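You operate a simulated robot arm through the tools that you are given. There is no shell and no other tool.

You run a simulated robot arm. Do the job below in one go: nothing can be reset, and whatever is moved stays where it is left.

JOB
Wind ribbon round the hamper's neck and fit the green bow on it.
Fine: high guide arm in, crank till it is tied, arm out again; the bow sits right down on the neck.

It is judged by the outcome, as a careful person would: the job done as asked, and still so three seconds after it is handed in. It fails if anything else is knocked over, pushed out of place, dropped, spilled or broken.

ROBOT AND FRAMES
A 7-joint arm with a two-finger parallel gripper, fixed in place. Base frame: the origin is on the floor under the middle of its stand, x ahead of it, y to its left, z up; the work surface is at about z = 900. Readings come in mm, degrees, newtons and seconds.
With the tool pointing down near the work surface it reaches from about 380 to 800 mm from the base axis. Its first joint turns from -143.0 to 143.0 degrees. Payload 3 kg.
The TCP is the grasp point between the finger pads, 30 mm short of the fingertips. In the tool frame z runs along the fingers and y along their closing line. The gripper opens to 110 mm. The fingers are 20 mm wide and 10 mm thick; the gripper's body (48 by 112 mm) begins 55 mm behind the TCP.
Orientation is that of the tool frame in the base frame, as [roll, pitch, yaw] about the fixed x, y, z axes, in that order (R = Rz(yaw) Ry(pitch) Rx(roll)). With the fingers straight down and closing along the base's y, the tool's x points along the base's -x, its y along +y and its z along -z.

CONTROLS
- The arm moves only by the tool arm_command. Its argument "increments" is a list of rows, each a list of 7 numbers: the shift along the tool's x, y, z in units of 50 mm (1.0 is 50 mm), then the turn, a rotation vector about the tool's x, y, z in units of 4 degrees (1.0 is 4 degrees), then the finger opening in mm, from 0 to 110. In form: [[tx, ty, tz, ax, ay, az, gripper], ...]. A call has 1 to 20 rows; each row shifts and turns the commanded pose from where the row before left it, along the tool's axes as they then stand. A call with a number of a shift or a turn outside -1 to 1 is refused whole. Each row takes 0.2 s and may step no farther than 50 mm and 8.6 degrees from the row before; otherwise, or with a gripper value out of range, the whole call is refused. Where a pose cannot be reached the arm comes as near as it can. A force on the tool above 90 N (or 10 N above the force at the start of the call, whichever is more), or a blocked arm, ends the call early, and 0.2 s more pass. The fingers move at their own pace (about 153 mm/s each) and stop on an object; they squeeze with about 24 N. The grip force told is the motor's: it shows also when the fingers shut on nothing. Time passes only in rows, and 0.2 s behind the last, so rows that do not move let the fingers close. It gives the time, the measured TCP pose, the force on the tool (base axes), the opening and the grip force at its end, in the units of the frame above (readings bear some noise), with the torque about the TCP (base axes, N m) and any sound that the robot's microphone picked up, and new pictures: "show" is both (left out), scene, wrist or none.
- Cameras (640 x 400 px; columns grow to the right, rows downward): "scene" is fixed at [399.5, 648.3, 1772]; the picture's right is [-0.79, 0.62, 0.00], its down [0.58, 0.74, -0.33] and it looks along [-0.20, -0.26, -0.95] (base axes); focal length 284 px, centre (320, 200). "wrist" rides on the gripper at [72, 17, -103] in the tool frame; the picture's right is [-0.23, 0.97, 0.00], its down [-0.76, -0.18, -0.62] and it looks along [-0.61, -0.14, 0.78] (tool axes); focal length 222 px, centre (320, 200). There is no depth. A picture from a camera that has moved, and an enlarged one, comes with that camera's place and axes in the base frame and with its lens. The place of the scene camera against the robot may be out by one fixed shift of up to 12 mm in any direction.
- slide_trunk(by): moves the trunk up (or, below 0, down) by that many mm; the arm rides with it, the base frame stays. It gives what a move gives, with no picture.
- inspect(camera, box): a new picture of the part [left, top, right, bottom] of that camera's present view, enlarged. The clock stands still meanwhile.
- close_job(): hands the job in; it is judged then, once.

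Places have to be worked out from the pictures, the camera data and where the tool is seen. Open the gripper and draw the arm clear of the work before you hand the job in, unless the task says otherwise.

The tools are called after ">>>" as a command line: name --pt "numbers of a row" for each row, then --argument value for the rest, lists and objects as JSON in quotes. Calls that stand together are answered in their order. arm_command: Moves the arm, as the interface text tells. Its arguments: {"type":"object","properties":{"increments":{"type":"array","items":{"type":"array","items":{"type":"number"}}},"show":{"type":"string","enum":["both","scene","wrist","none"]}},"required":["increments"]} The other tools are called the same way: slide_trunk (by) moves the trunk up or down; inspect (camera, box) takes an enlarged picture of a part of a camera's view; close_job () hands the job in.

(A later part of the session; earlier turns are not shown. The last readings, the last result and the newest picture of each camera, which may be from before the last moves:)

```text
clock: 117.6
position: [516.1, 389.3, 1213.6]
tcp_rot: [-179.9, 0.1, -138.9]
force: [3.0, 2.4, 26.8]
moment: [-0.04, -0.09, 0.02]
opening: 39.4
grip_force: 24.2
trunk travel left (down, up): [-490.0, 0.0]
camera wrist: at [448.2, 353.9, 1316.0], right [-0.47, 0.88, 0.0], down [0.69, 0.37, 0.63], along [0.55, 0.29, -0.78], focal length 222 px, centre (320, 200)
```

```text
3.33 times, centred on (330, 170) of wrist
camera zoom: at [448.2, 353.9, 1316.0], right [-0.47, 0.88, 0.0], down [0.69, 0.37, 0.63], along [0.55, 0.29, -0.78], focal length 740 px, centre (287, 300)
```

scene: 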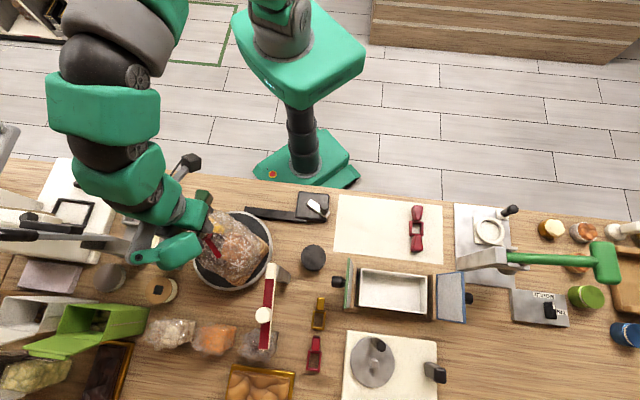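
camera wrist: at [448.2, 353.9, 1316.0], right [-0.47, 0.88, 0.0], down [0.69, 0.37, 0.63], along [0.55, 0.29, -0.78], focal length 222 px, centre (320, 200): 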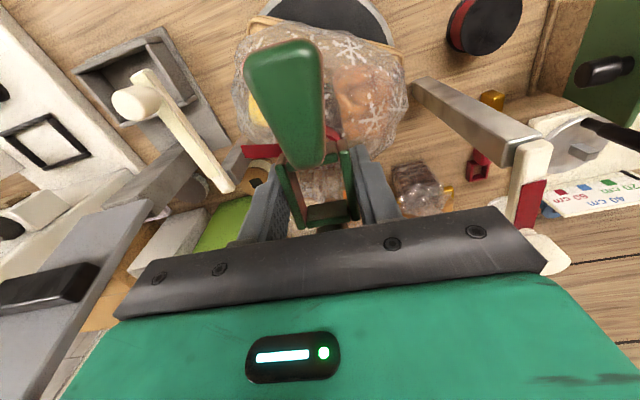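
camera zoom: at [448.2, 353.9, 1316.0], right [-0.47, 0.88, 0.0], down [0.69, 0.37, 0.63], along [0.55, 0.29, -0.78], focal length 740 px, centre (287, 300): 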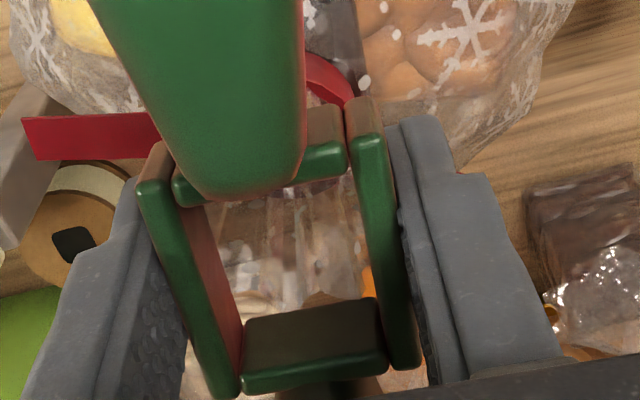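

Both walls now bear equally, so at this bow angle the gathered top is wider than the ring's short inside dimension; the basket's sides lie at about 16°/106° while the bow is at 41°, so orientation probably matters. I lift, draw back, and look at the tuft's cross-section from the scene camera.

>>> arm_command --pt "0 0 -0.3 0 0 0 5" --pt "0 0 -0.5 0 0 0 5" --pt "0 0 -0.6 0 0 0 5" --pt "0.5 0 -0.2 0 0 0 5" --pt "0.7 0 0 0 0 0 5" --pt "0.7 0 0 0 0 0 5" --pt "0.7 0 0 0 0 0 5" --pt "0.5 0 0 0 0 0 5" --pt "0 0 0 0 0 0 5" --show "both"

>>> inspect --camera "scene" --box '[170, 205, 240, 250]'

>>> inspect --camera "scene" --box '[150, 180, 310, 300]'

>>> inspect --camera "wrist" --box '[200, 60, 440, 240]'

```text
clock: 119.6
position: [398.4, 285.3, 1293.7]
tcp_rot: [-179.9, 0.1, -138.8]
force: [0.5, 0.0, 0.2]
moment: [0.02, 0.01, 0.02]
opening: 39.4
grip_force: 23.9
trunk travel left (down, up): [-490.0, 0.0]
camera wrist: at [331.9, 250.6, 1396.0], right [-0.47, 0.88, 0.0], down [0.69, 0.37, 0.62], along [0.55, 0.29, -0.78], focal length 222 px, centre (320, 200)
```

scene: 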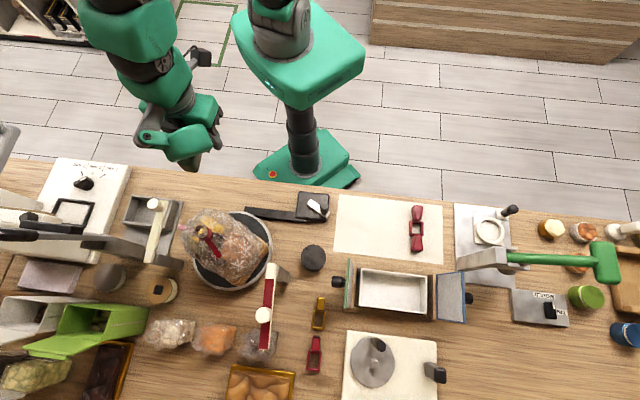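
wrist: 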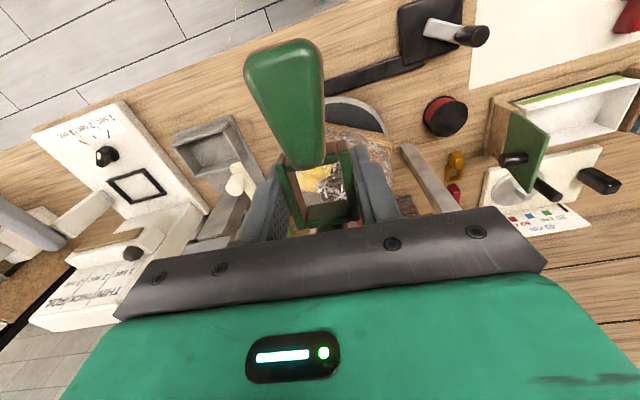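

```text
8.89 times, centred on (205, 228) of scene
camera zoom: at [399.5, 648.3, 1772.0], right [-0.79, 0.62, 0.0], down [0.58, 0.74, -0.33], along [-0.2, -0.26, -0.95], focal length 2523 px, centre (1342, -44)
```

zoom: 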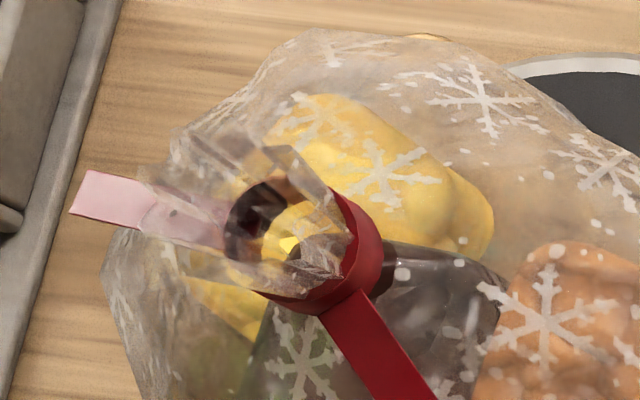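

```text
3.33 times, centred on (230, 240) of scene
camera zoom: at [399.5, 648.3, 1772.0], right [-0.79, 0.62, 0.0], down [0.58, 0.74, -0.33], along [-0.2, -0.26, -0.95], focal length 946 px, centre (620, 67)
```

zoom: 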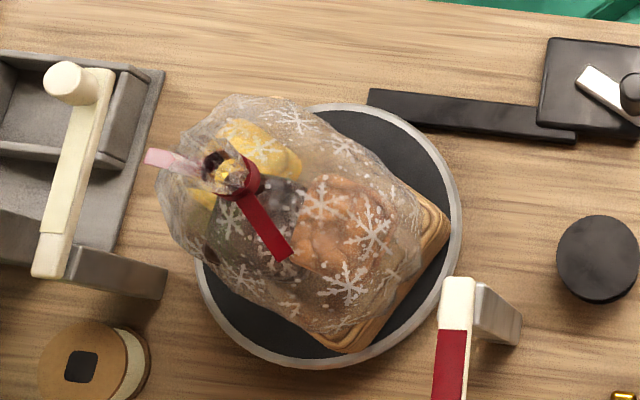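

```text
2.22 times, centred on (320, 150) of wrist
camera zoom: at [331.9, 250.6, 1396.0], right [-0.47, 0.88, 0.0], down [0.69, 0.37, 0.62], along [0.55, 0.29, -0.78], focal length 494 px, centre (320, 311)
```

zoom: 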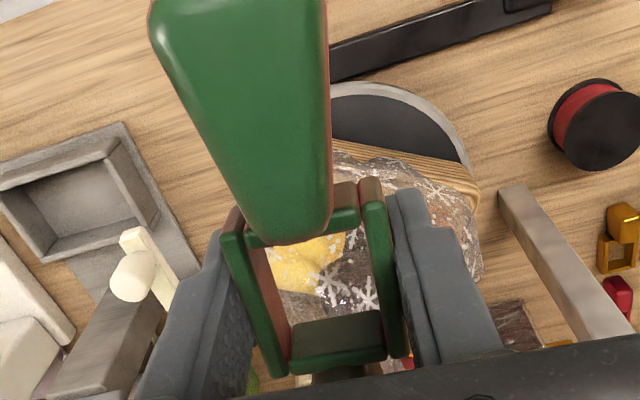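

The bow is held above while the tuft shows an oblong gathered tube; the basket sides lie at about 17°/107°. I turn the bow by 66° so its long axis follows the hamper's long side (about 107°), which gives the ring's longer opening to the neck's wider direction.

>>> arm_command --pt "0 0 0 0 0 -0.971 5" --pt "0 0 0 0 0 -0.971 5" --pt "0 0 0 0 0 -0.971 5" --pt "0 0 0 0 0 -0.971 5" --pt "0 0 0 0 0 -0.971 5" --pt "0 0 0 0 0 -0.971 5" --pt "0 0 0 0 0 -0.971 5" --pt "0 0 0 0 0 -0.971 5" --pt "0 0 0 0 0 -0.971 5" --pt "0 0 0 0 0 -0.971 5" --pt "0 0 0 0 0 -0.971 5" --pt "0 0 0 0 0 -0.971 5" --pt "0 0 0 0 0 -0.971 5" --pt "0 0 0 0 0 -0.971 5" --pt "0 0 0 0 0 -0.971 5" --pt "0 0 0 0 0 -0.971 5" --pt "0 0 0 0 0 -0.971 5" --pt "0 0 0 0 0 0 5" --show "both"

>>> inspect --camera "wrist" --box '[200, 60, 440, 240]'

>>> inspect --camera "scene" --box '[100, 100, 260, 220]'

```text
clock: 123.4
position: [399.2, 285.6, 1291.3]
tcp_rot: [-179.9, -0.2, -72.8]
force: [1.1, -0.6, -0.6]
moment: [-0.02, -0.01, 0.04]
opening: 39.2
grip_force: 24.2
trunk travel left (down, up): [-490.0, 0.0]
camera wrist: at [403.1, 212.6, 1394.9], right [-1.0, -0.07, 0.0], down [-0.06, 0.78, 0.62], along [-0.04, 0.62, -0.78], focal length 222 px, centre (320, 200)
```

scene: 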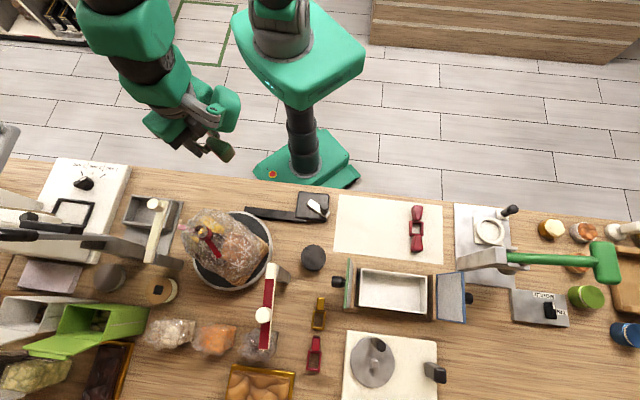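
wrist: 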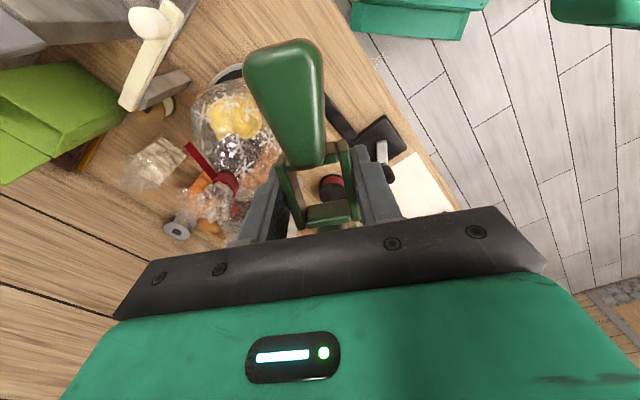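

```text
2.22 times, centred on (320, 150) of wrist
camera zoom: at [403.1, 212.6, 1394.9], right [-1.0, -0.07, 0.0], down [-0.06, 0.78, 0.62], along [-0.04, 0.62, -0.78], focal length 494 px, centre (320, 311)
```

zoom: 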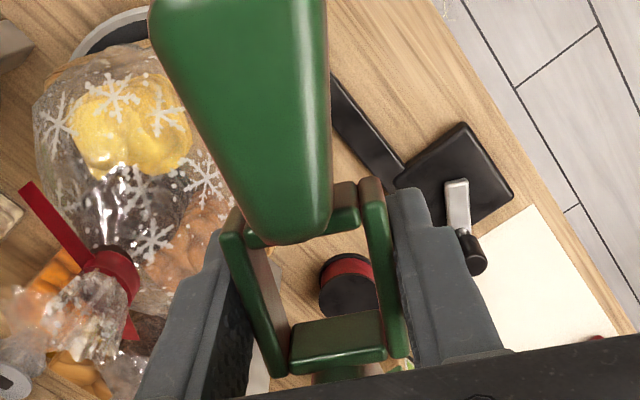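

```text
3.33 times, centred on (180, 160) of scene
camera zoom: at [399.5, 648.3, 1772.0], right [-0.79, 0.62, 0.0], down [0.58, 0.74, -0.33], along [-0.2, -0.26, -0.95], focal length 946 px, centre (787, 333)
```

zoom: 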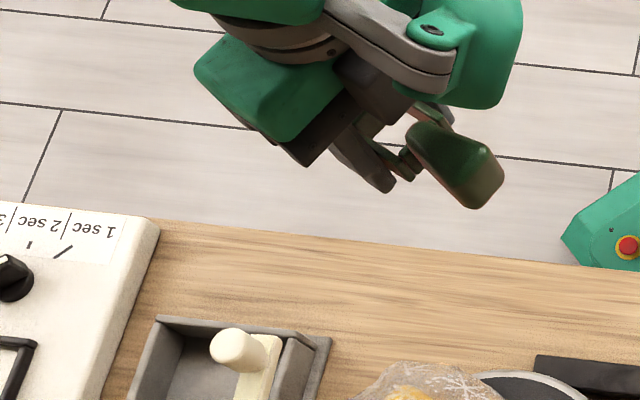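

The bow is turned and still held firmly. I carry it back over the neck (aiming ring centre at (514.5, 388.5)) and lower to just above the gathered top.

>>> arm_command --pt "-0.2532 -0.5616 0 0 0 0 5" --pt "-0.2532 -0.5616 0 0 0 0 5" --pt "-0.2532 -0.5616 0 0 0 0 5" --pt "-0.2532 -0.5616 0 0 0 0 5" --pt "-0.2532 -0.5616 0 0 0 0 5" --pt "0 0 0 0 0 0 5" --pt "0 0 0.4 0 0 0 5" --pt "0 0 0.4 0 0 0 5" --pt "0 0 0.4 0 0 0 5" --pt "0 0 0 0 0 0 5" --show "both"

>>> inspect --camera "wrist" --box '[270, 110, 390, 230]'

>>> inspect --camera "scene" --box '[150, 180, 270, 270]'

```text
clock: 125.6
position: [518.9, 390.3, 1230.3]
tcp_rot: [-179.9, -0.1, -72.9]
force: [-1.2, 0.1, 0.1]
moment: [0.01, -0.01, 0.0]
opening: 39.3
grip_force: 23.8
trunk travel left (down, up): [-490.0, 0.0]
camera wrist: at [521.7, 316.1, 1332.9], right [-1.0, -0.07, 0.0], down [-0.06, 0.78, 0.62], along [-0.04, 0.62, -0.78], focal length 222 px, centre (320, 200)
```

scene: 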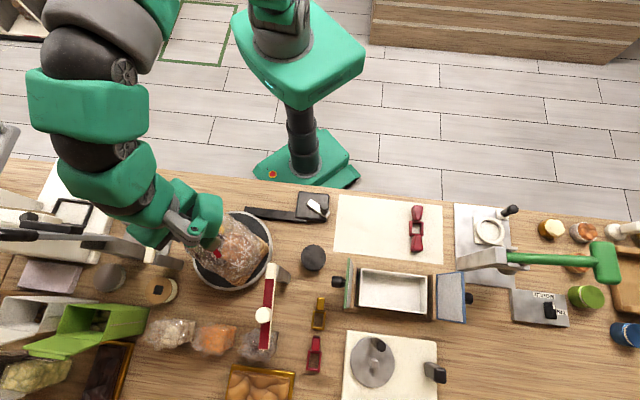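
wrist: 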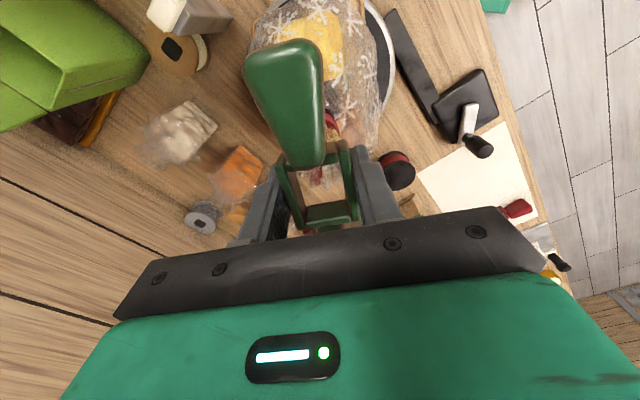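

```text
3.33 times, centred on (330, 170) of wrist
camera zoom: at [521.7, 316.1, 1332.9], right [-1.0, -0.07, 0.0], down [-0.06, 0.78, 0.62], along [-0.04, 0.62, -0.78], focal length 740 px, centre (287, 300)
```

zoom: 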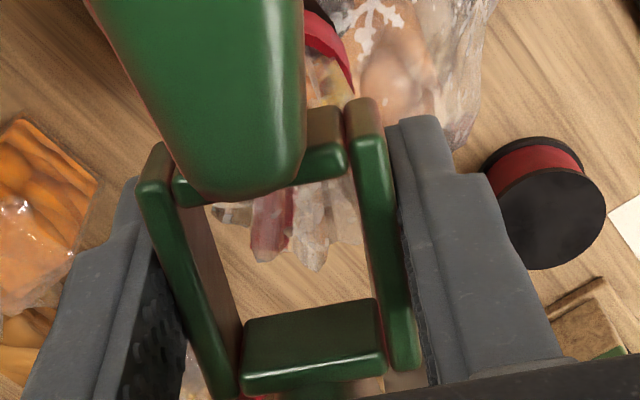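

```text
4.44 times, centred on (210, 225) of scene
camera zoom: at [399.5, 648.3, 1772.0], right [-0.79, 0.62, 0.0], down [0.58, 0.74, -0.33], along [-0.2, -0.26, -0.95], focal length 1262 px, centre (809, 89)
```

zoom: 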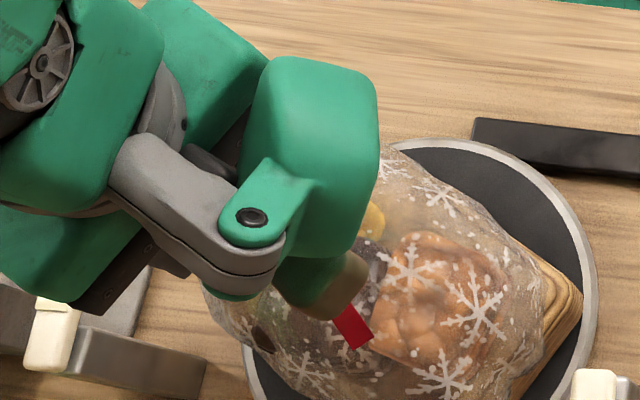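

The TCP came in about 4–5 mm past the aim; I correct by (-4.3, -2.7) mm and view again before lowering.

>>> arm_command --pt "0.026 0.098 0 0 0 0 5" --pt "0 0 0 0 0 0 5" --pt "0 0 0 0 0 0 5" --show "wrist"

>>> inspect --camera "wrist" --box '[270, 110, 390, 230]'

```text
clock: 126.4
position: [512.5, 387.9, 1231.2]
tcp_rot: [-179.9, -0.1, -72.9]
force: [0.0, -0.6, -0.4]
moment: [0.03, 0.0, -0.03]
opening: 39.1
grip_force: 24.3
trunk travel left (down, up): [-490.0, 0.0]
camera wrist: at [516.5, 313.2, 1333.8], right [-1.0, -0.07, 0.0], down [-0.06, 0.78, 0.62], along [-0.04, 0.62, -0.78], focal length 222 px, centre (320, 200)
```

wrist: 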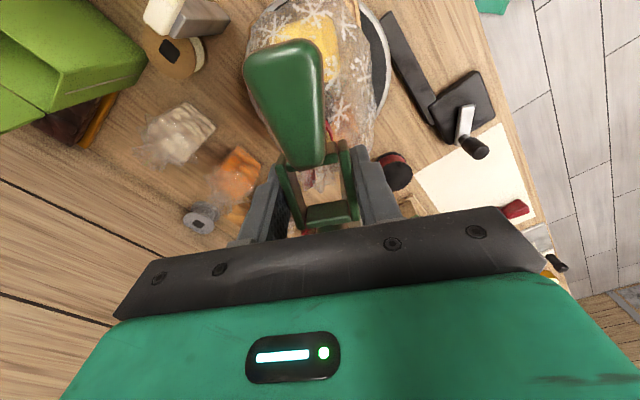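

```text
3.33 times, centred on (330, 170) of wrist
camera zoom: at [516.5, 313.2, 1333.8], right [-1.0, -0.07, 0.0], down [-0.06, 0.78, 0.62], along [-0.04, 0.62, -0.78], focal length 740 px, centre (287, 300)
```

zoom: 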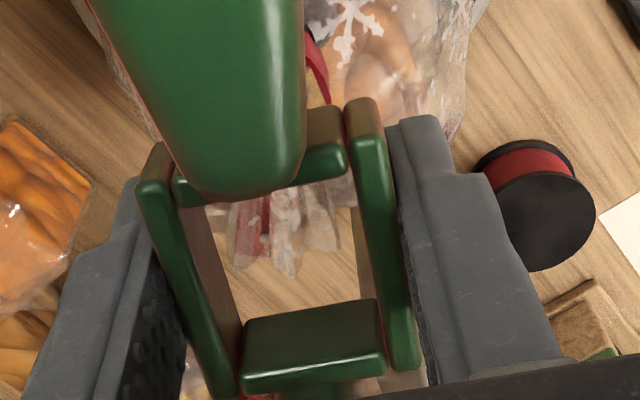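

From this side the tuft looks only about 24 mm wide and is centred in the ring's short dimension, so this orientation should fit. I lower in small steps watching the force.

>>> arm_command --pt "0 0 0.1 0 0 0 5" --pt "0 0 0.1 0 0 0 5" --pt "0 0 0 0 0 0 5" --show "none"

>>> arm_command --pt "0 0 0.06 0 0 0 5" --pt "0 0 0.06 0 0 0 5" --pt "0 0 0 0 0 0 5" --show "wrist"

>>> inspect --camera "wrist" --box '[270, 110, 390, 230]'

```text
clock: 127.2
position: [510.8, 386.0, 1221.1]
tcp_rot: [-179.8, -0.3, -72.9]
force: [1.3, -0.4, -0.2]
moment: [0.0, 0.01, 0.02]
opening: 39.3
grip_force: 24.0
trunk travel left (down, up): [-490.0, 0.0]
```

```text
clock: 128.0
position: [510.3, 386.0, 1216.6]
tcp_rot: [-179.9, -0.1, -72.9]
force: [-0.6, 0.7, 1.8]
moment: [0.01, 0.0, 0.01]
opening: 39.3
grip_force: 24.0
trunk travel left (down, up): [-490.0, 0.0]
camera wrist: at [514.9, 312.2, 1318.1], right [-1.0, -0.07, 0.0], down [-0.06, 0.78, 0.62], along [-0.04, 0.62, -0.78], focal length 222 px, centre (320, 200)
```

wrist: 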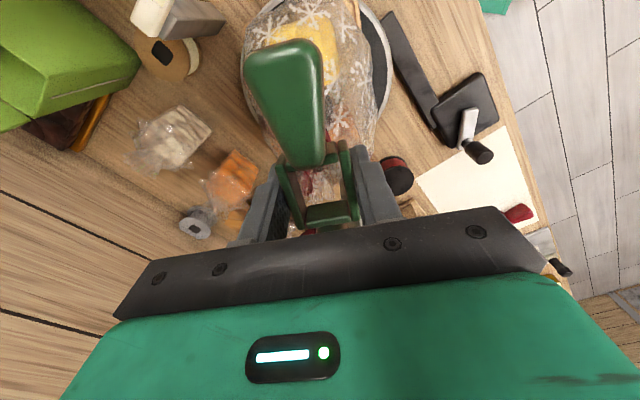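

```text
3.33 times, centred on (330, 170) of wrist
camera zoom: at [514.9, 312.2, 1318.1], right [-1.0, -0.07, 0.0], down [-0.06, 0.78, 0.62], along [-0.04, 0.62, -0.78], focal length 740 px, centre (287, 300)
```

zoom: 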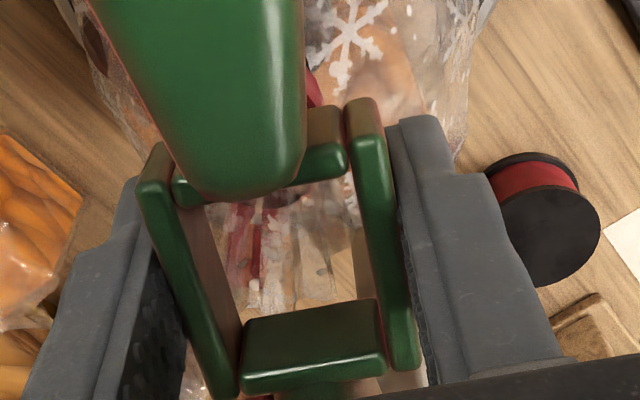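

No contact yet, and the view shows the ring should go about 3 mm further in +x and +y. I lift 3 mm, shift, then continue lowering.

>>> arm_command --pt "0 0 -0.08 0 0 0 5" --pt "-0.04 -0.075 0 0 0 0 5" --pt "0 0 0 0 0 0 5" --pt "0 0 0 0 0 0 5" --show "wrist"

>>> inspect --camera "wrist" --box '[270, 110, 390, 230]'

```text
clock: 129.0
position: [512.7, 389.1, 1220.5]
tcp_rot: [-179.9, -0.2, -73.0]
force: [-0.9, 0.0, -0.5]
moment: [-0.03, 0.02, -0.01]
opening: 39.3
grip_force: 24.2
trunk travel left (down, up): [-490.0, 0.0]
camera wrist: at [517.7, 315.4, 1322.4], right [-1.0, -0.07, 0.0], down [-0.06, 0.78, 0.62], along [-0.04, 0.62, -0.78], focal length 222 px, centre (320, 200)
```

wrist: 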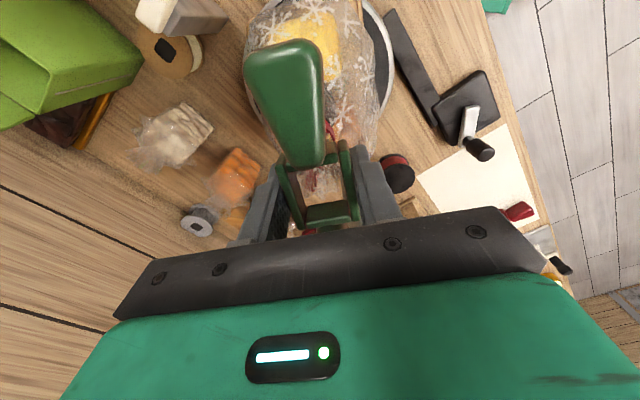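

```text
3.33 times, centred on (330, 170) of wrist
camera zoom: at [517.7, 315.4, 1322.4], right [-1.0, -0.07, 0.0], down [-0.06, 0.78, 0.62], along [-0.04, 0.62, -0.78], focal length 740 px, centre (287, 300)
```

zoom: 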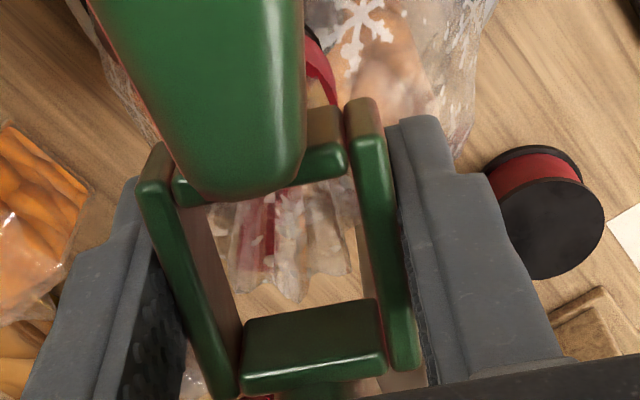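

The tuft is now well centred in the ring. I lower 8 mm and read the force.

>>> arm_command --pt "0 0 0.08 0 0 0 5" --pt "0 0 0.08 0 0 0 5" --pt "0 0 0 0 0 0 5" --show "wrist"

>>> inspect --camera "wrist" --box '[270, 110, 390, 230]'

```text
clock: 129.8
position: [513.9, 389.6, 1211.9]
tcp_rot: [-179.9, -0.2, -73.0]
force: [1.0, -2.5, -1.7]
moment: [-0.03, -0.01, 0.01]
opening: 39.2
grip_force: 24.3
trunk travel left (down, up): [-490.0, 0.0]
camera wrist: at [518.4, 315.4, 1314.0], right [-1.0, -0.07, 0.0], down [-0.06, 0.78, 0.62], along [-0.04, 0.62, -0.78], focal length 222 px, centre (320, 200)
```

wrist: 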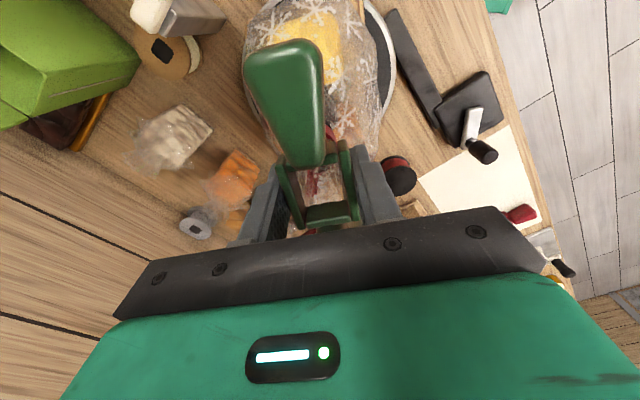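

```text
3.33 times, centred on (330, 170) of wrist
camera zoom: at [518.4, 315.4, 1314.0], right [-1.0, -0.07, 0.0], down [-0.06, 0.78, 0.62], along [-0.04, 0.62, -0.78], focal length 740 px, centre (287, 300)
```

zoom: 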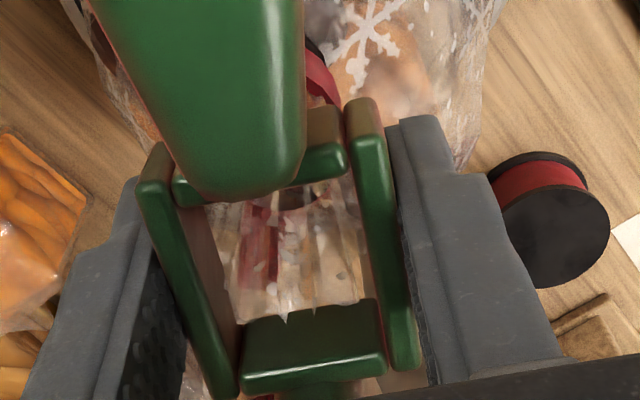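

The ring is now below the earlier contact level with no force: it is passing over the tuft. I continue lowering in 8 mm steps.

>>> arm_command --pt "0 0 0.08 0 0 0 5" --pt "0 0 0.08 0 0 0 5" --pt "0 0 0 0 0 0 5" --show "none"

>>> arm_command --pt "0 0 0.06 0 0 0 5" --pt "0 0 0.06 0 0 0 5" --pt "0 0 0 0 0 0 5" --show "both"

>>> inspect --camera "wrist" --box '[270, 110, 390, 230]'

>>> inspect --camera "scene" --box '[150, 180, 270, 270]'

```text
clock: 130.6
position: [513.4, 389.3, 1203.0]
tcp_rot: [-180.0, -0.1, -73.0]
force: [0.5, -3.5, -1.3]
moment: [0.01, 0.0, 0.01]
opening: 39.3
grip_force: 23.8
trunk travel left (down, up): [-490.0, 0.0]
```

```text
clock: 131.4
position: [514.9, 389.2, 1196.9]
tcp_rot: [-179.8, -0.1, -73.0]
force: [0.7, -3.4, -1.3]
moment: [-0.06, 0.0, -0.03]
opening: 39.4
grip_force: 23.8
trunk travel left (down, up): [-490.0, 0.0]
camera wrist: at [518.6, 315.3, 1299.9], right [-1.0, -0.07, 0.0], down [-0.06, 0.78, 0.62], along [-0.04, 0.62, -0.78], focal length 222 px, centre (320, 200)
```

scene: 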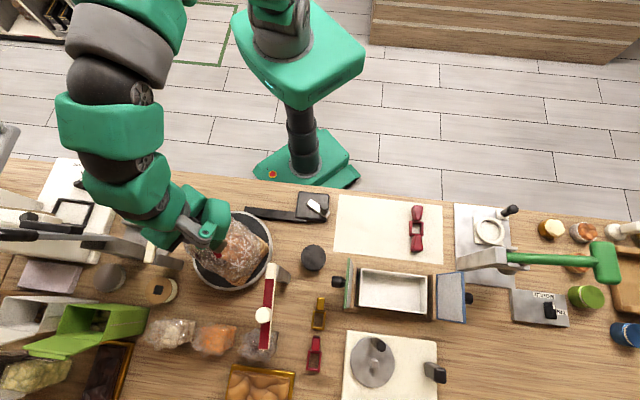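
wrist: 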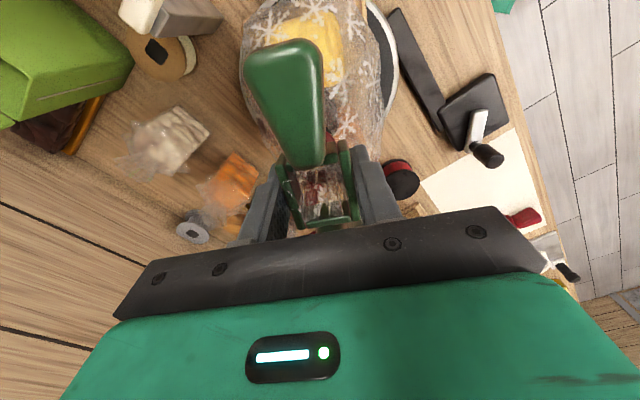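

```text
3.33 times, centred on (330, 170) of wrist
camera zoom: at [518.6, 315.3, 1299.9], right [-1.0, -0.07, 0.0], down [-0.06, 0.78, 0.62], along [-0.04, 0.62, -0.78], focal length 740 px, centre (287, 300)
```

zoom: 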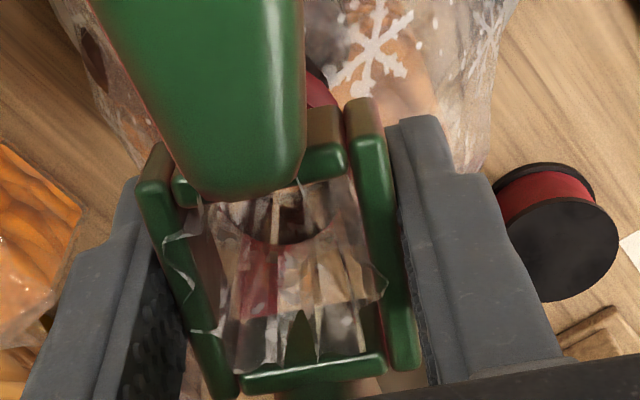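

```text
4.44 times, centred on (210, 225) of scene
camera zoom: at [399.5, 648.3, 1772.0], right [-0.79, 0.62, 0.0], down [0.58, 0.74, -0.33], along [-0.2, -0.26, -0.95], focal length 1262 px, centre (809, 89)
```

zoom: 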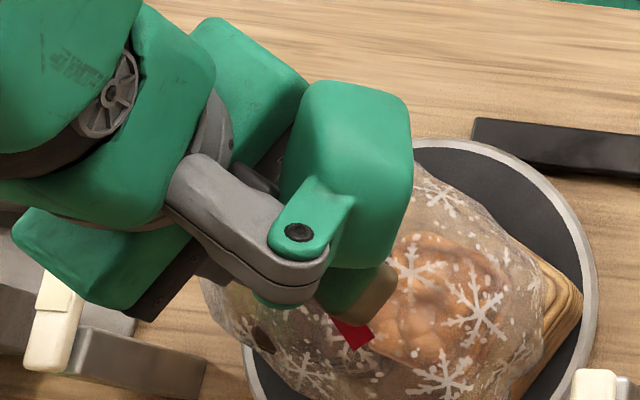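

The tuft is now threaded through the ring and the force is still near zero. I continue down in 6 mm steps toward the band.

>>> arm_command --pt "0 0 0.06 0 0 0 5" --pt "0 0 0.06 0 0 0 5" --pt "0 0 0 0 0 0 5" --show "none"

>>> arm_command --pt "0 0 0.06 0 0 0 5" --pt "0 0 0.06 0 0 0 5" --pt "0 0 0 0 0 0 5" --show "wrist"

>>> inspect --camera "wrist" --box '[270, 110, 390, 230]'

```text
clock: 132.2
position: [514.9, 388.3, 1190.0]
tcp_rot: [-179.9, -0.1, -73.0]
force: [1.0, -2.5, -0.1]
moment: [-0.04, -0.02, 0.03]
opening: 39.4
grip_force: 23.9
trunk travel left (down, up): [-490.0, 0.0]
```

```text
clock: 133.0
position: [513.8, 388.7, 1185.3]
tcp_rot: [-179.9, -0.2, -72.9]
force: [0.3, -1.8, 0.3]
moment: [-0.02, 0.0, -0.03]
opening: 39.2
grip_force: 23.4
trunk travel left (down, up): [-490.0, 0.0]
camera wrist: at [517.9, 314.7, 1288.0], right [-1.0, -0.07, 0.0], down [-0.06, 0.78, 0.62], along [-0.04, 0.62, -0.78], focal length 222 px, centre (320, 200)
```

wrist: 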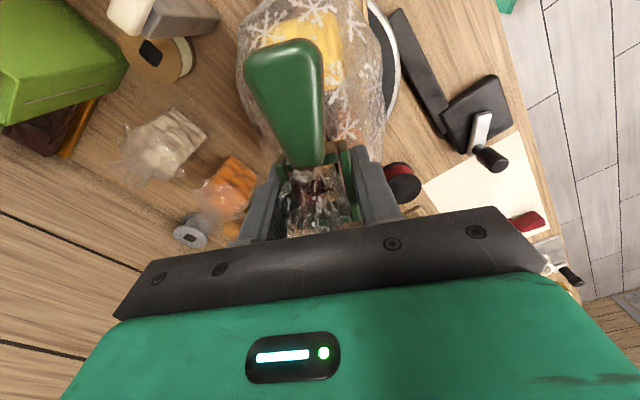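

```text
3.33 times, centred on (330, 170) of wrist
camera zoom: at [517.9, 314.7, 1288.0], right [-1.0, -0.07, 0.0], down [-0.06, 0.78, 0.62], along [-0.04, 0.62, -0.78], focal length 740 px, centre (287, 300)
```

zoom: 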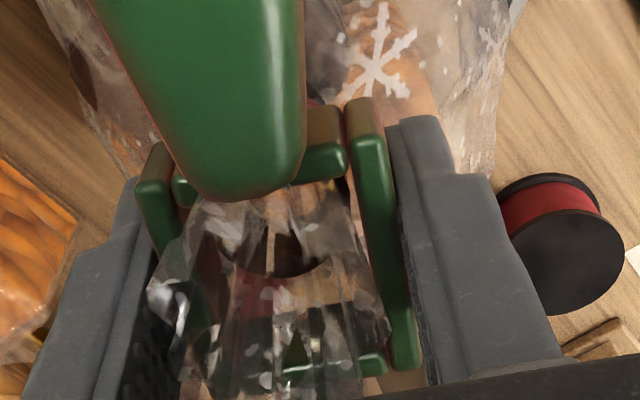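

Still free; ring bottom is at about z 1168. I go on in smaller steps until it seats.

>>> arm_command --pt "0 0 0.06 0 0 0 5" --pt "0 0 0.06 0 0 0 5" --pt "0 0 0 0 0 0 5" --show "none"

>>> arm_command --pt "0 0 0.06 0 0 0 5" --pt "0 0 0 0 0 0 5" --show "wrist"

>>> inspect --camera "wrist" --box '[240, 60, 420, 230]'

```text
clock: 133.8
position: [514.7, 389.1, 1179.3]
tcp_rot: [-179.9, -0.1, -72.9]
force: [2.0, -0.7, -1.4]
moment: [0.0, 0.02, 0.0]
opening: 39.3
grip_force: 24.4
trunk travel left (down, up): [-490.0, 0.0]
```

```text
clock: 134.4
position: [515.0, 389.2, 1176.7]
tcp_rot: [-179.9, -0.1, -72.9]
force: [1.1, -2.5, -0.2]
moment: [-0.01, -0.01, -0.03]
opening: 39.3
grip_force: 23.2
trunk travel left (down, up): [-490.0, 0.0]
camera wrist: at [518.3, 314.8, 1279.4], right [-1.0, -0.07, 0.0], down [-0.06, 0.78, 0.62], along [-0.04, 0.62, -0.78], focal length 222 px, centre (320, 200)
```

wrist: 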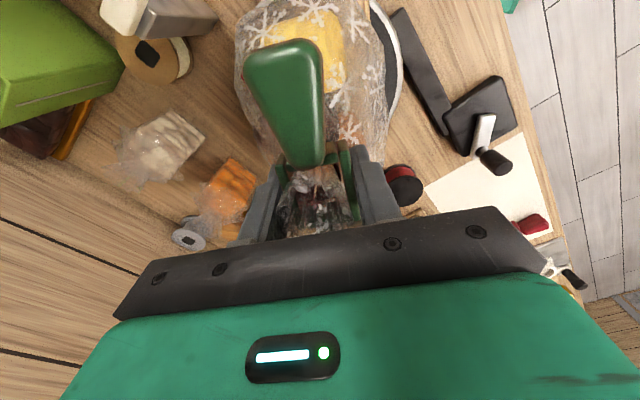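

```text
2.35 times, centred on (330, 145) of wrist
camera zoom: at [518.3, 314.8, 1279.4], right [-1.0, -0.07, 0.0], down [-0.06, 0.78, 0.62], along [-0.04, 0.62, -0.78], focal length 523 px, centre (296, 329)
```

zoom: 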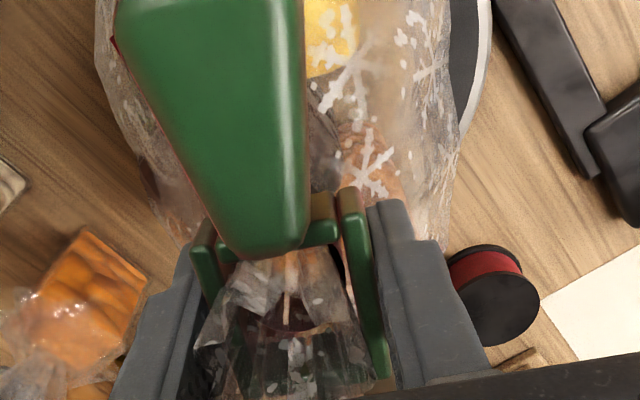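

Ring bottom is now at about z 1159, level with the band, still no contact. I keep lowering in 4 mm steps until it rests.

>>> arm_command --pt "0 0 0.08 0 0 0 5" --pt "0 0 0 0 0 0 5" --show "none"

>>> arm_command --pt "0 0 0.08 0 0 0 5" --pt "0 0 0 0 0 0 5" --show "wrist"

>>> inspect --camera "wrist" --box '[240, 60, 420, 230]'

```text
clock: 135.0
position: [513.9, 388.7, 1173.4]
tcp_rot: [-179.9, -0.1, -72.9]
force: [1.7, -2.0, 0.2]
moment: [0.01, -0.03, 0.0]
opening: 39.2
grip_force: 23.8
trunk travel left (down, up): [-490.0, 0.0]
```

```text
clock: 135.6
position: [513.8, 388.3, 1169.3]
tcp_rot: [-179.9, -0.1, -72.9]
force: [-0.1, -0.2, 0.1]
moment: [0.0, -0.02, 0.01]
opening: 39.2
grip_force: 24.1
trunk travel left (down, up): [-490.0, 0.0]
camera wrist: at [518.3, 314.8, 1271.4], right [-1.0, -0.07, 0.0], down [-0.06, 0.78, 0.62], along [-0.04, 0.62, -0.78], focal length 222 px, centre (320, 200)
```

wrist: 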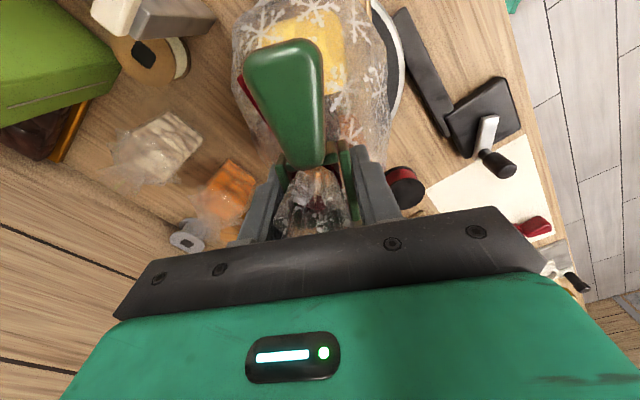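

```text
2.35 times, centred on (330, 145) of wrist
camera zoom: at [518.3, 314.8, 1271.4], right [-1.0, -0.07, 0.0], down [-0.06, 0.78, 0.62], along [-0.04, 0.62, -0.78], focal length 523 px, centre (296, 329)
```

zoom: 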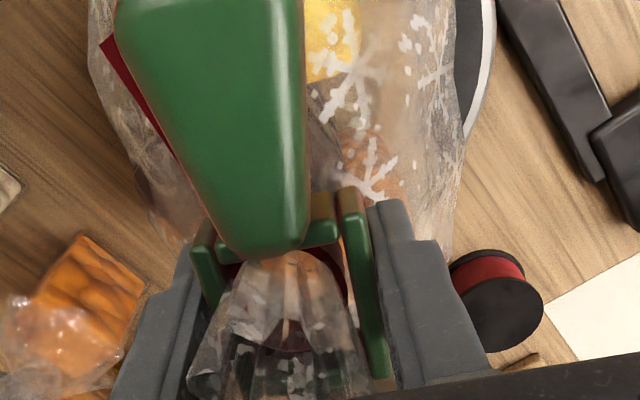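

Still free with the band inside the ring. I lower two more 4 mm steps, checking for seating.

>>> arm_command --pt "0 0 0.08 0 0 0 5" --pt "0 0 0 0 0 0 5" --show "none"

>>> arm_command --pt "0 0 0.06 0 0 0 5" --pt "0 0 0 0 0 0 5" --show "both"

>>> inspect --camera "wrist" --box '[240, 60, 420, 230]'

>>> inspect --camera "scene" --box '[150, 180, 270, 270]'

```text
clock: 136.2
position: [515.8, 388.8, 1165.8]
tcp_rot: [-179.8, -0.1, -72.9]
force: [6.8, 2.7, 7.8]
moment: [0.12, -0.35, 0.01]
opening: 39.1
grip_force: 23.6
trunk travel left (down, up): [-490.0, 0.0]
```

```text
clock: 136.8
position: [515.1, 388.6, 1164.8]
tcp_rot: [-179.4, -0.1, -72.9]
force: [19.0, 8.3, 44.5]
moment: [0.39, -1.0, 0.03]
opening: 39.6
grip_force: 24.1
trunk travel left (down, up): [-490.0, 0.0]
camera wrist: at [519.0, 314.5, 1267.2], right [-1.0, -0.07, -0.01], down [-0.06, 0.78, 0.63], along [-0.04, 0.62, -0.78], focal length 222 px, centre (320, 200)
```

scene: 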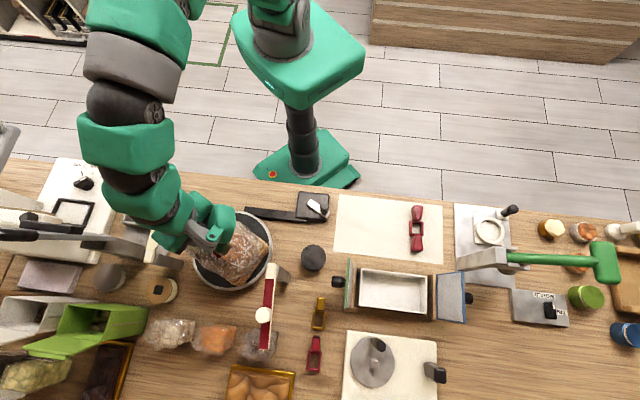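
wrist: 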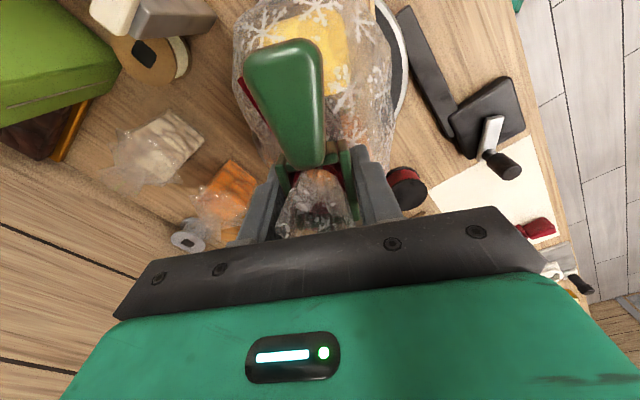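

```text
2.35 times, centred on (330, 145) of wrist
camera zoom: at [519.0, 314.5, 1267.2], right [-1.0, -0.07, -0.01], down [-0.06, 0.78, 0.63], along [-0.04, 0.62, -0.78], focal length 523 px, centre (296, 329)
```

zoom: 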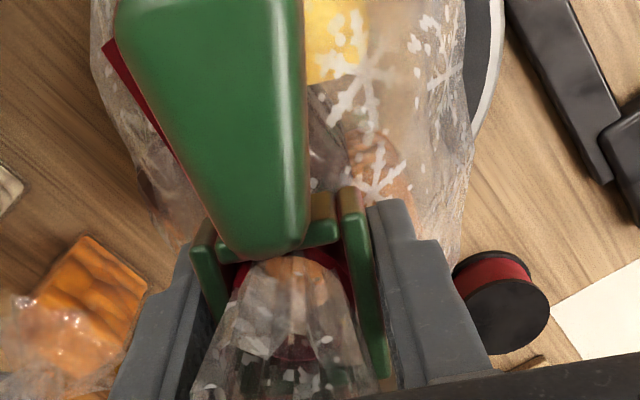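

```text
4.44 times, centred on (210, 225) of scene
camera zoom: at [399.5, 648.3, 1772.0], right [-0.79, 0.62, 0.0], down [0.58, 0.74, -0.33], along [-0.2, -0.26, -0.95], focal length 1262 px, centre (809, 89)
```

zoom: 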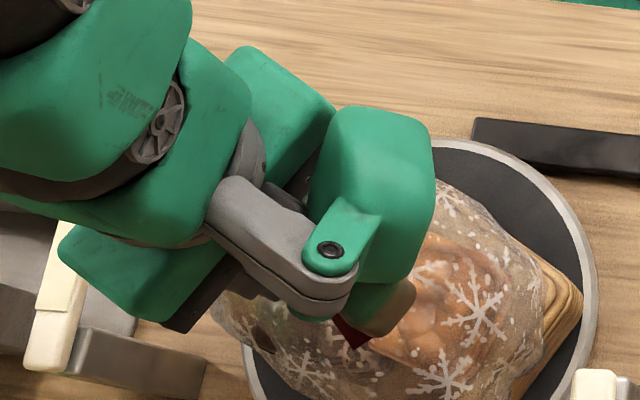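

The ring has seated on the shoulder at the base of the neck (44 N, ring bottom about z 1148, below the band). I ease up 2 mm to unload, then open just slightly to let the bow rest.

>>> arm_command --pt "0 0 -0.05 0 0 0 5" --pt "0 0 0 0 0 0 5" --show "none"

>>> arm_command --pt "0 0 0 0 0 0 42" --pt "0 0 0 0 0 0 46" --pt "0 0 0 0 0 0 48" --pt "0 0 0 0 0 0 48" --show "wrist"

>>> inspect --camera "wrist" --box '[240, 60, 420, 230]'

```text
clock: 137.4
position: [513.4, 388.5, 1165.8]
tcp_rot: [-179.9, -0.1, -72.9]
force: [17.6, 10.8, 39.1]
moment: [0.62, -1.01, 0.01]
opening: 39.8
grip_force: 23.7
trunk travel left (down, up): [-490.0, 0.0]
```

```text
clock: 138.4
position: [512.6, 388.2, 1163.4]
tcp_rot: [-179.9, -0.1, -73.0]
force: [0.4, 0.7, 0.6]
moment: [0.0, 0.02, 0.0]
opening: 48.1
grip_force: 0.2
trunk travel left (down, up): [-490.0, 0.0]
camera wrist: at [518.1, 314.5, 1266.8], right [-1.0, -0.07, 0.0], down [-0.06, 0.78, 0.62], along [-0.04, 0.62, -0.78], focal length 222 px, centre (320, 200)
```

wrist: 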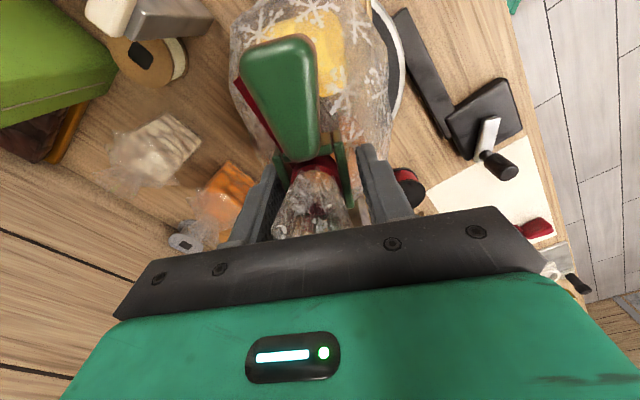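

```text
2.35 times, centred on (330, 145) of wrist
camera zoom: at [518.1, 314.5, 1266.8], right [-1.0, -0.07, 0.0], down [-0.06, 0.78, 0.62], along [-0.04, 0.62, -0.78], focal length 523 px, centre (296, 329)
```

zoom: 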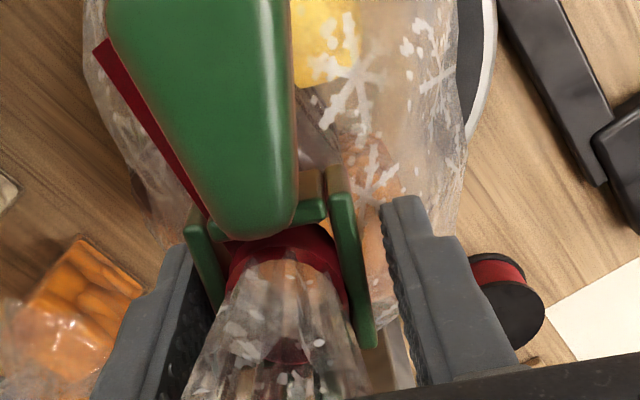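

The bow has settled lower with the red band visible inside and above the ring. I centre the fingers on it, open a little more and rise straight up clear of the tuft.

>>> arm_command --pt "0 -0.04 0 0 0 0 54" --pt "0 0 0 0 0 0 54" --pt "0 0 -0.1 0 0 0 54" --pt "0 0 -0.15 0 0 0 54" --pt "0 0 -0.2 0 0 0 54" --pt "0 0 0 0 0 0 54" --show "wrist"

>>> inspect --camera "wrist" --box '[240, 60, 420, 230]'

```text
clock: 139.8
position: [515.7, 388.0, 1188.8]
tcp_rot: [-179.8, -0.2, -72.9]
force: [0.0, 0.6, -0.4]
moment: [0.0, 0.01, 0.0]
opening: 53.9
grip_force: 0.0
trunk travel left (down, up): [-490.0, 0.0]
camera wrist: at [519.8, 314.7, 1289.6], right [-1.0, -0.07, 0.0], down [-0.06, 0.78, 0.62], along [-0.04, 0.62, -0.78], focal length 222 px, centre (320, 200)
```

wrist: 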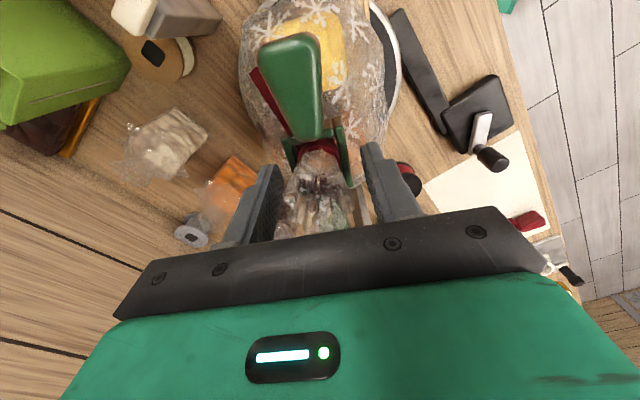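

```text
2.35 times, centred on (330, 145) of wrist
camera zoom: at [519.8, 314.7, 1289.6], right [-1.0, -0.07, 0.0], down [-0.06, 0.78, 0.62], along [-0.04, 0.62, -0.78], focal length 523 px, centre (296, 329)
```

zoom: 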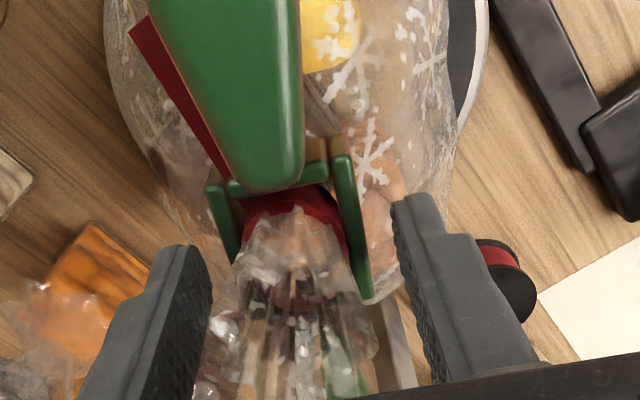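

The bow stays put as the fingers withdraw. I rise clear and draw back to inspect the result.

>>> arm_command --pt "0 0 -0.3 0 0 0 54" --pt "0 0 -0.5 0 0 0 54" --pt "0 0 -0.6 0 0 0 54" --pt "0 0 -0.6 0 0 0 54" --pt "0.6 0.3 0 0 0 0 54" --pt "0.6 0.4 0 0 0 0 54" --pt "0.4 0.6 0 0 0 0 54" --pt "0 0 0 0 0 0 54" --show "both"

>>> inspect --camera "wrist" --box '[180, 40, 400, 220]'

>>> inspect --camera "scene" --box '[150, 180, 270, 270]'

```text
clock: 141.6
position: [477.0, 293.3, 1288.8]
tcp_rot: [-179.9, -0.2, -72.8]
force: [0.0, 0.7, 0.7]
moment: [0.0, 0.01, 0.02]
opening: 53.8
grip_force: 0.1
trunk travel left (down, up): [-490.0, 0.0]
camera wrist: at [482.0, 219.0, 1391.4], right [-1.0, -0.07, 0.0], down [-0.06, 0.78, 0.62], along [-0.04, 0.62, -0.78], focal length 222 px, centre (320, 200)
```

scene: 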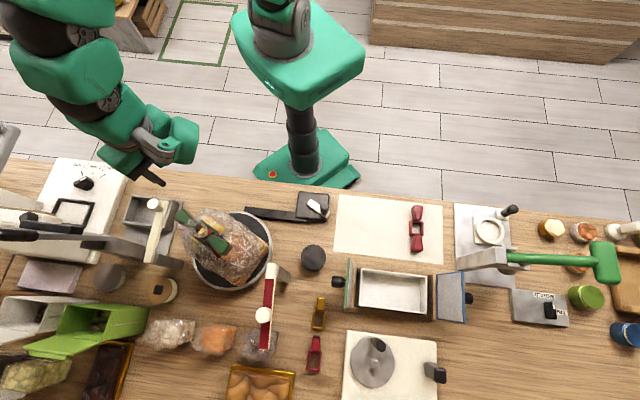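
wrist: 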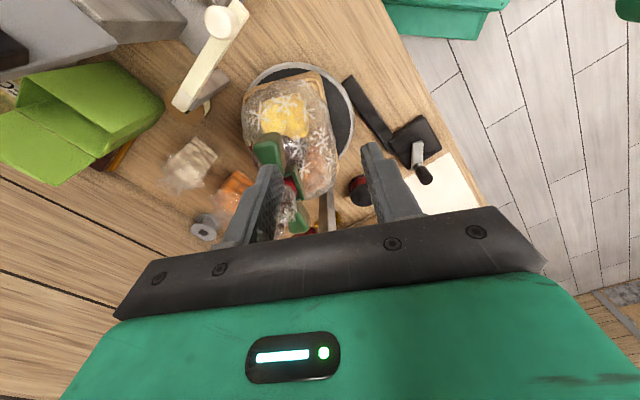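

```text
2.22 times, centred on (290, 130) of wrist
camera zoom: at [482.0, 219.0, 1391.4], right [-1.0, -0.07, 0.0], down [-0.06, 0.78, 0.62], along [-0.04, 0.62, -0.78], focal length 494 px, centre (387, 356)
```

zoom: 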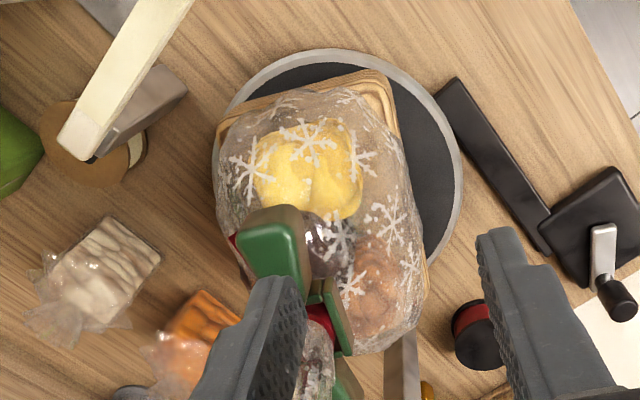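

```text
4.44 times, centred on (210, 225) of scene
camera zoom: at [399.5, 648.3, 1772.0], right [-0.79, 0.62, 0.0], down [0.58, 0.74, -0.33], along [-0.2, -0.26, -0.95], focal length 1262 px, centre (809, 89)
```

zoom: 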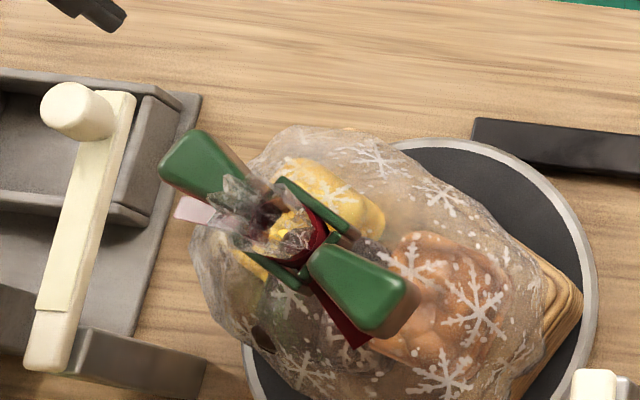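

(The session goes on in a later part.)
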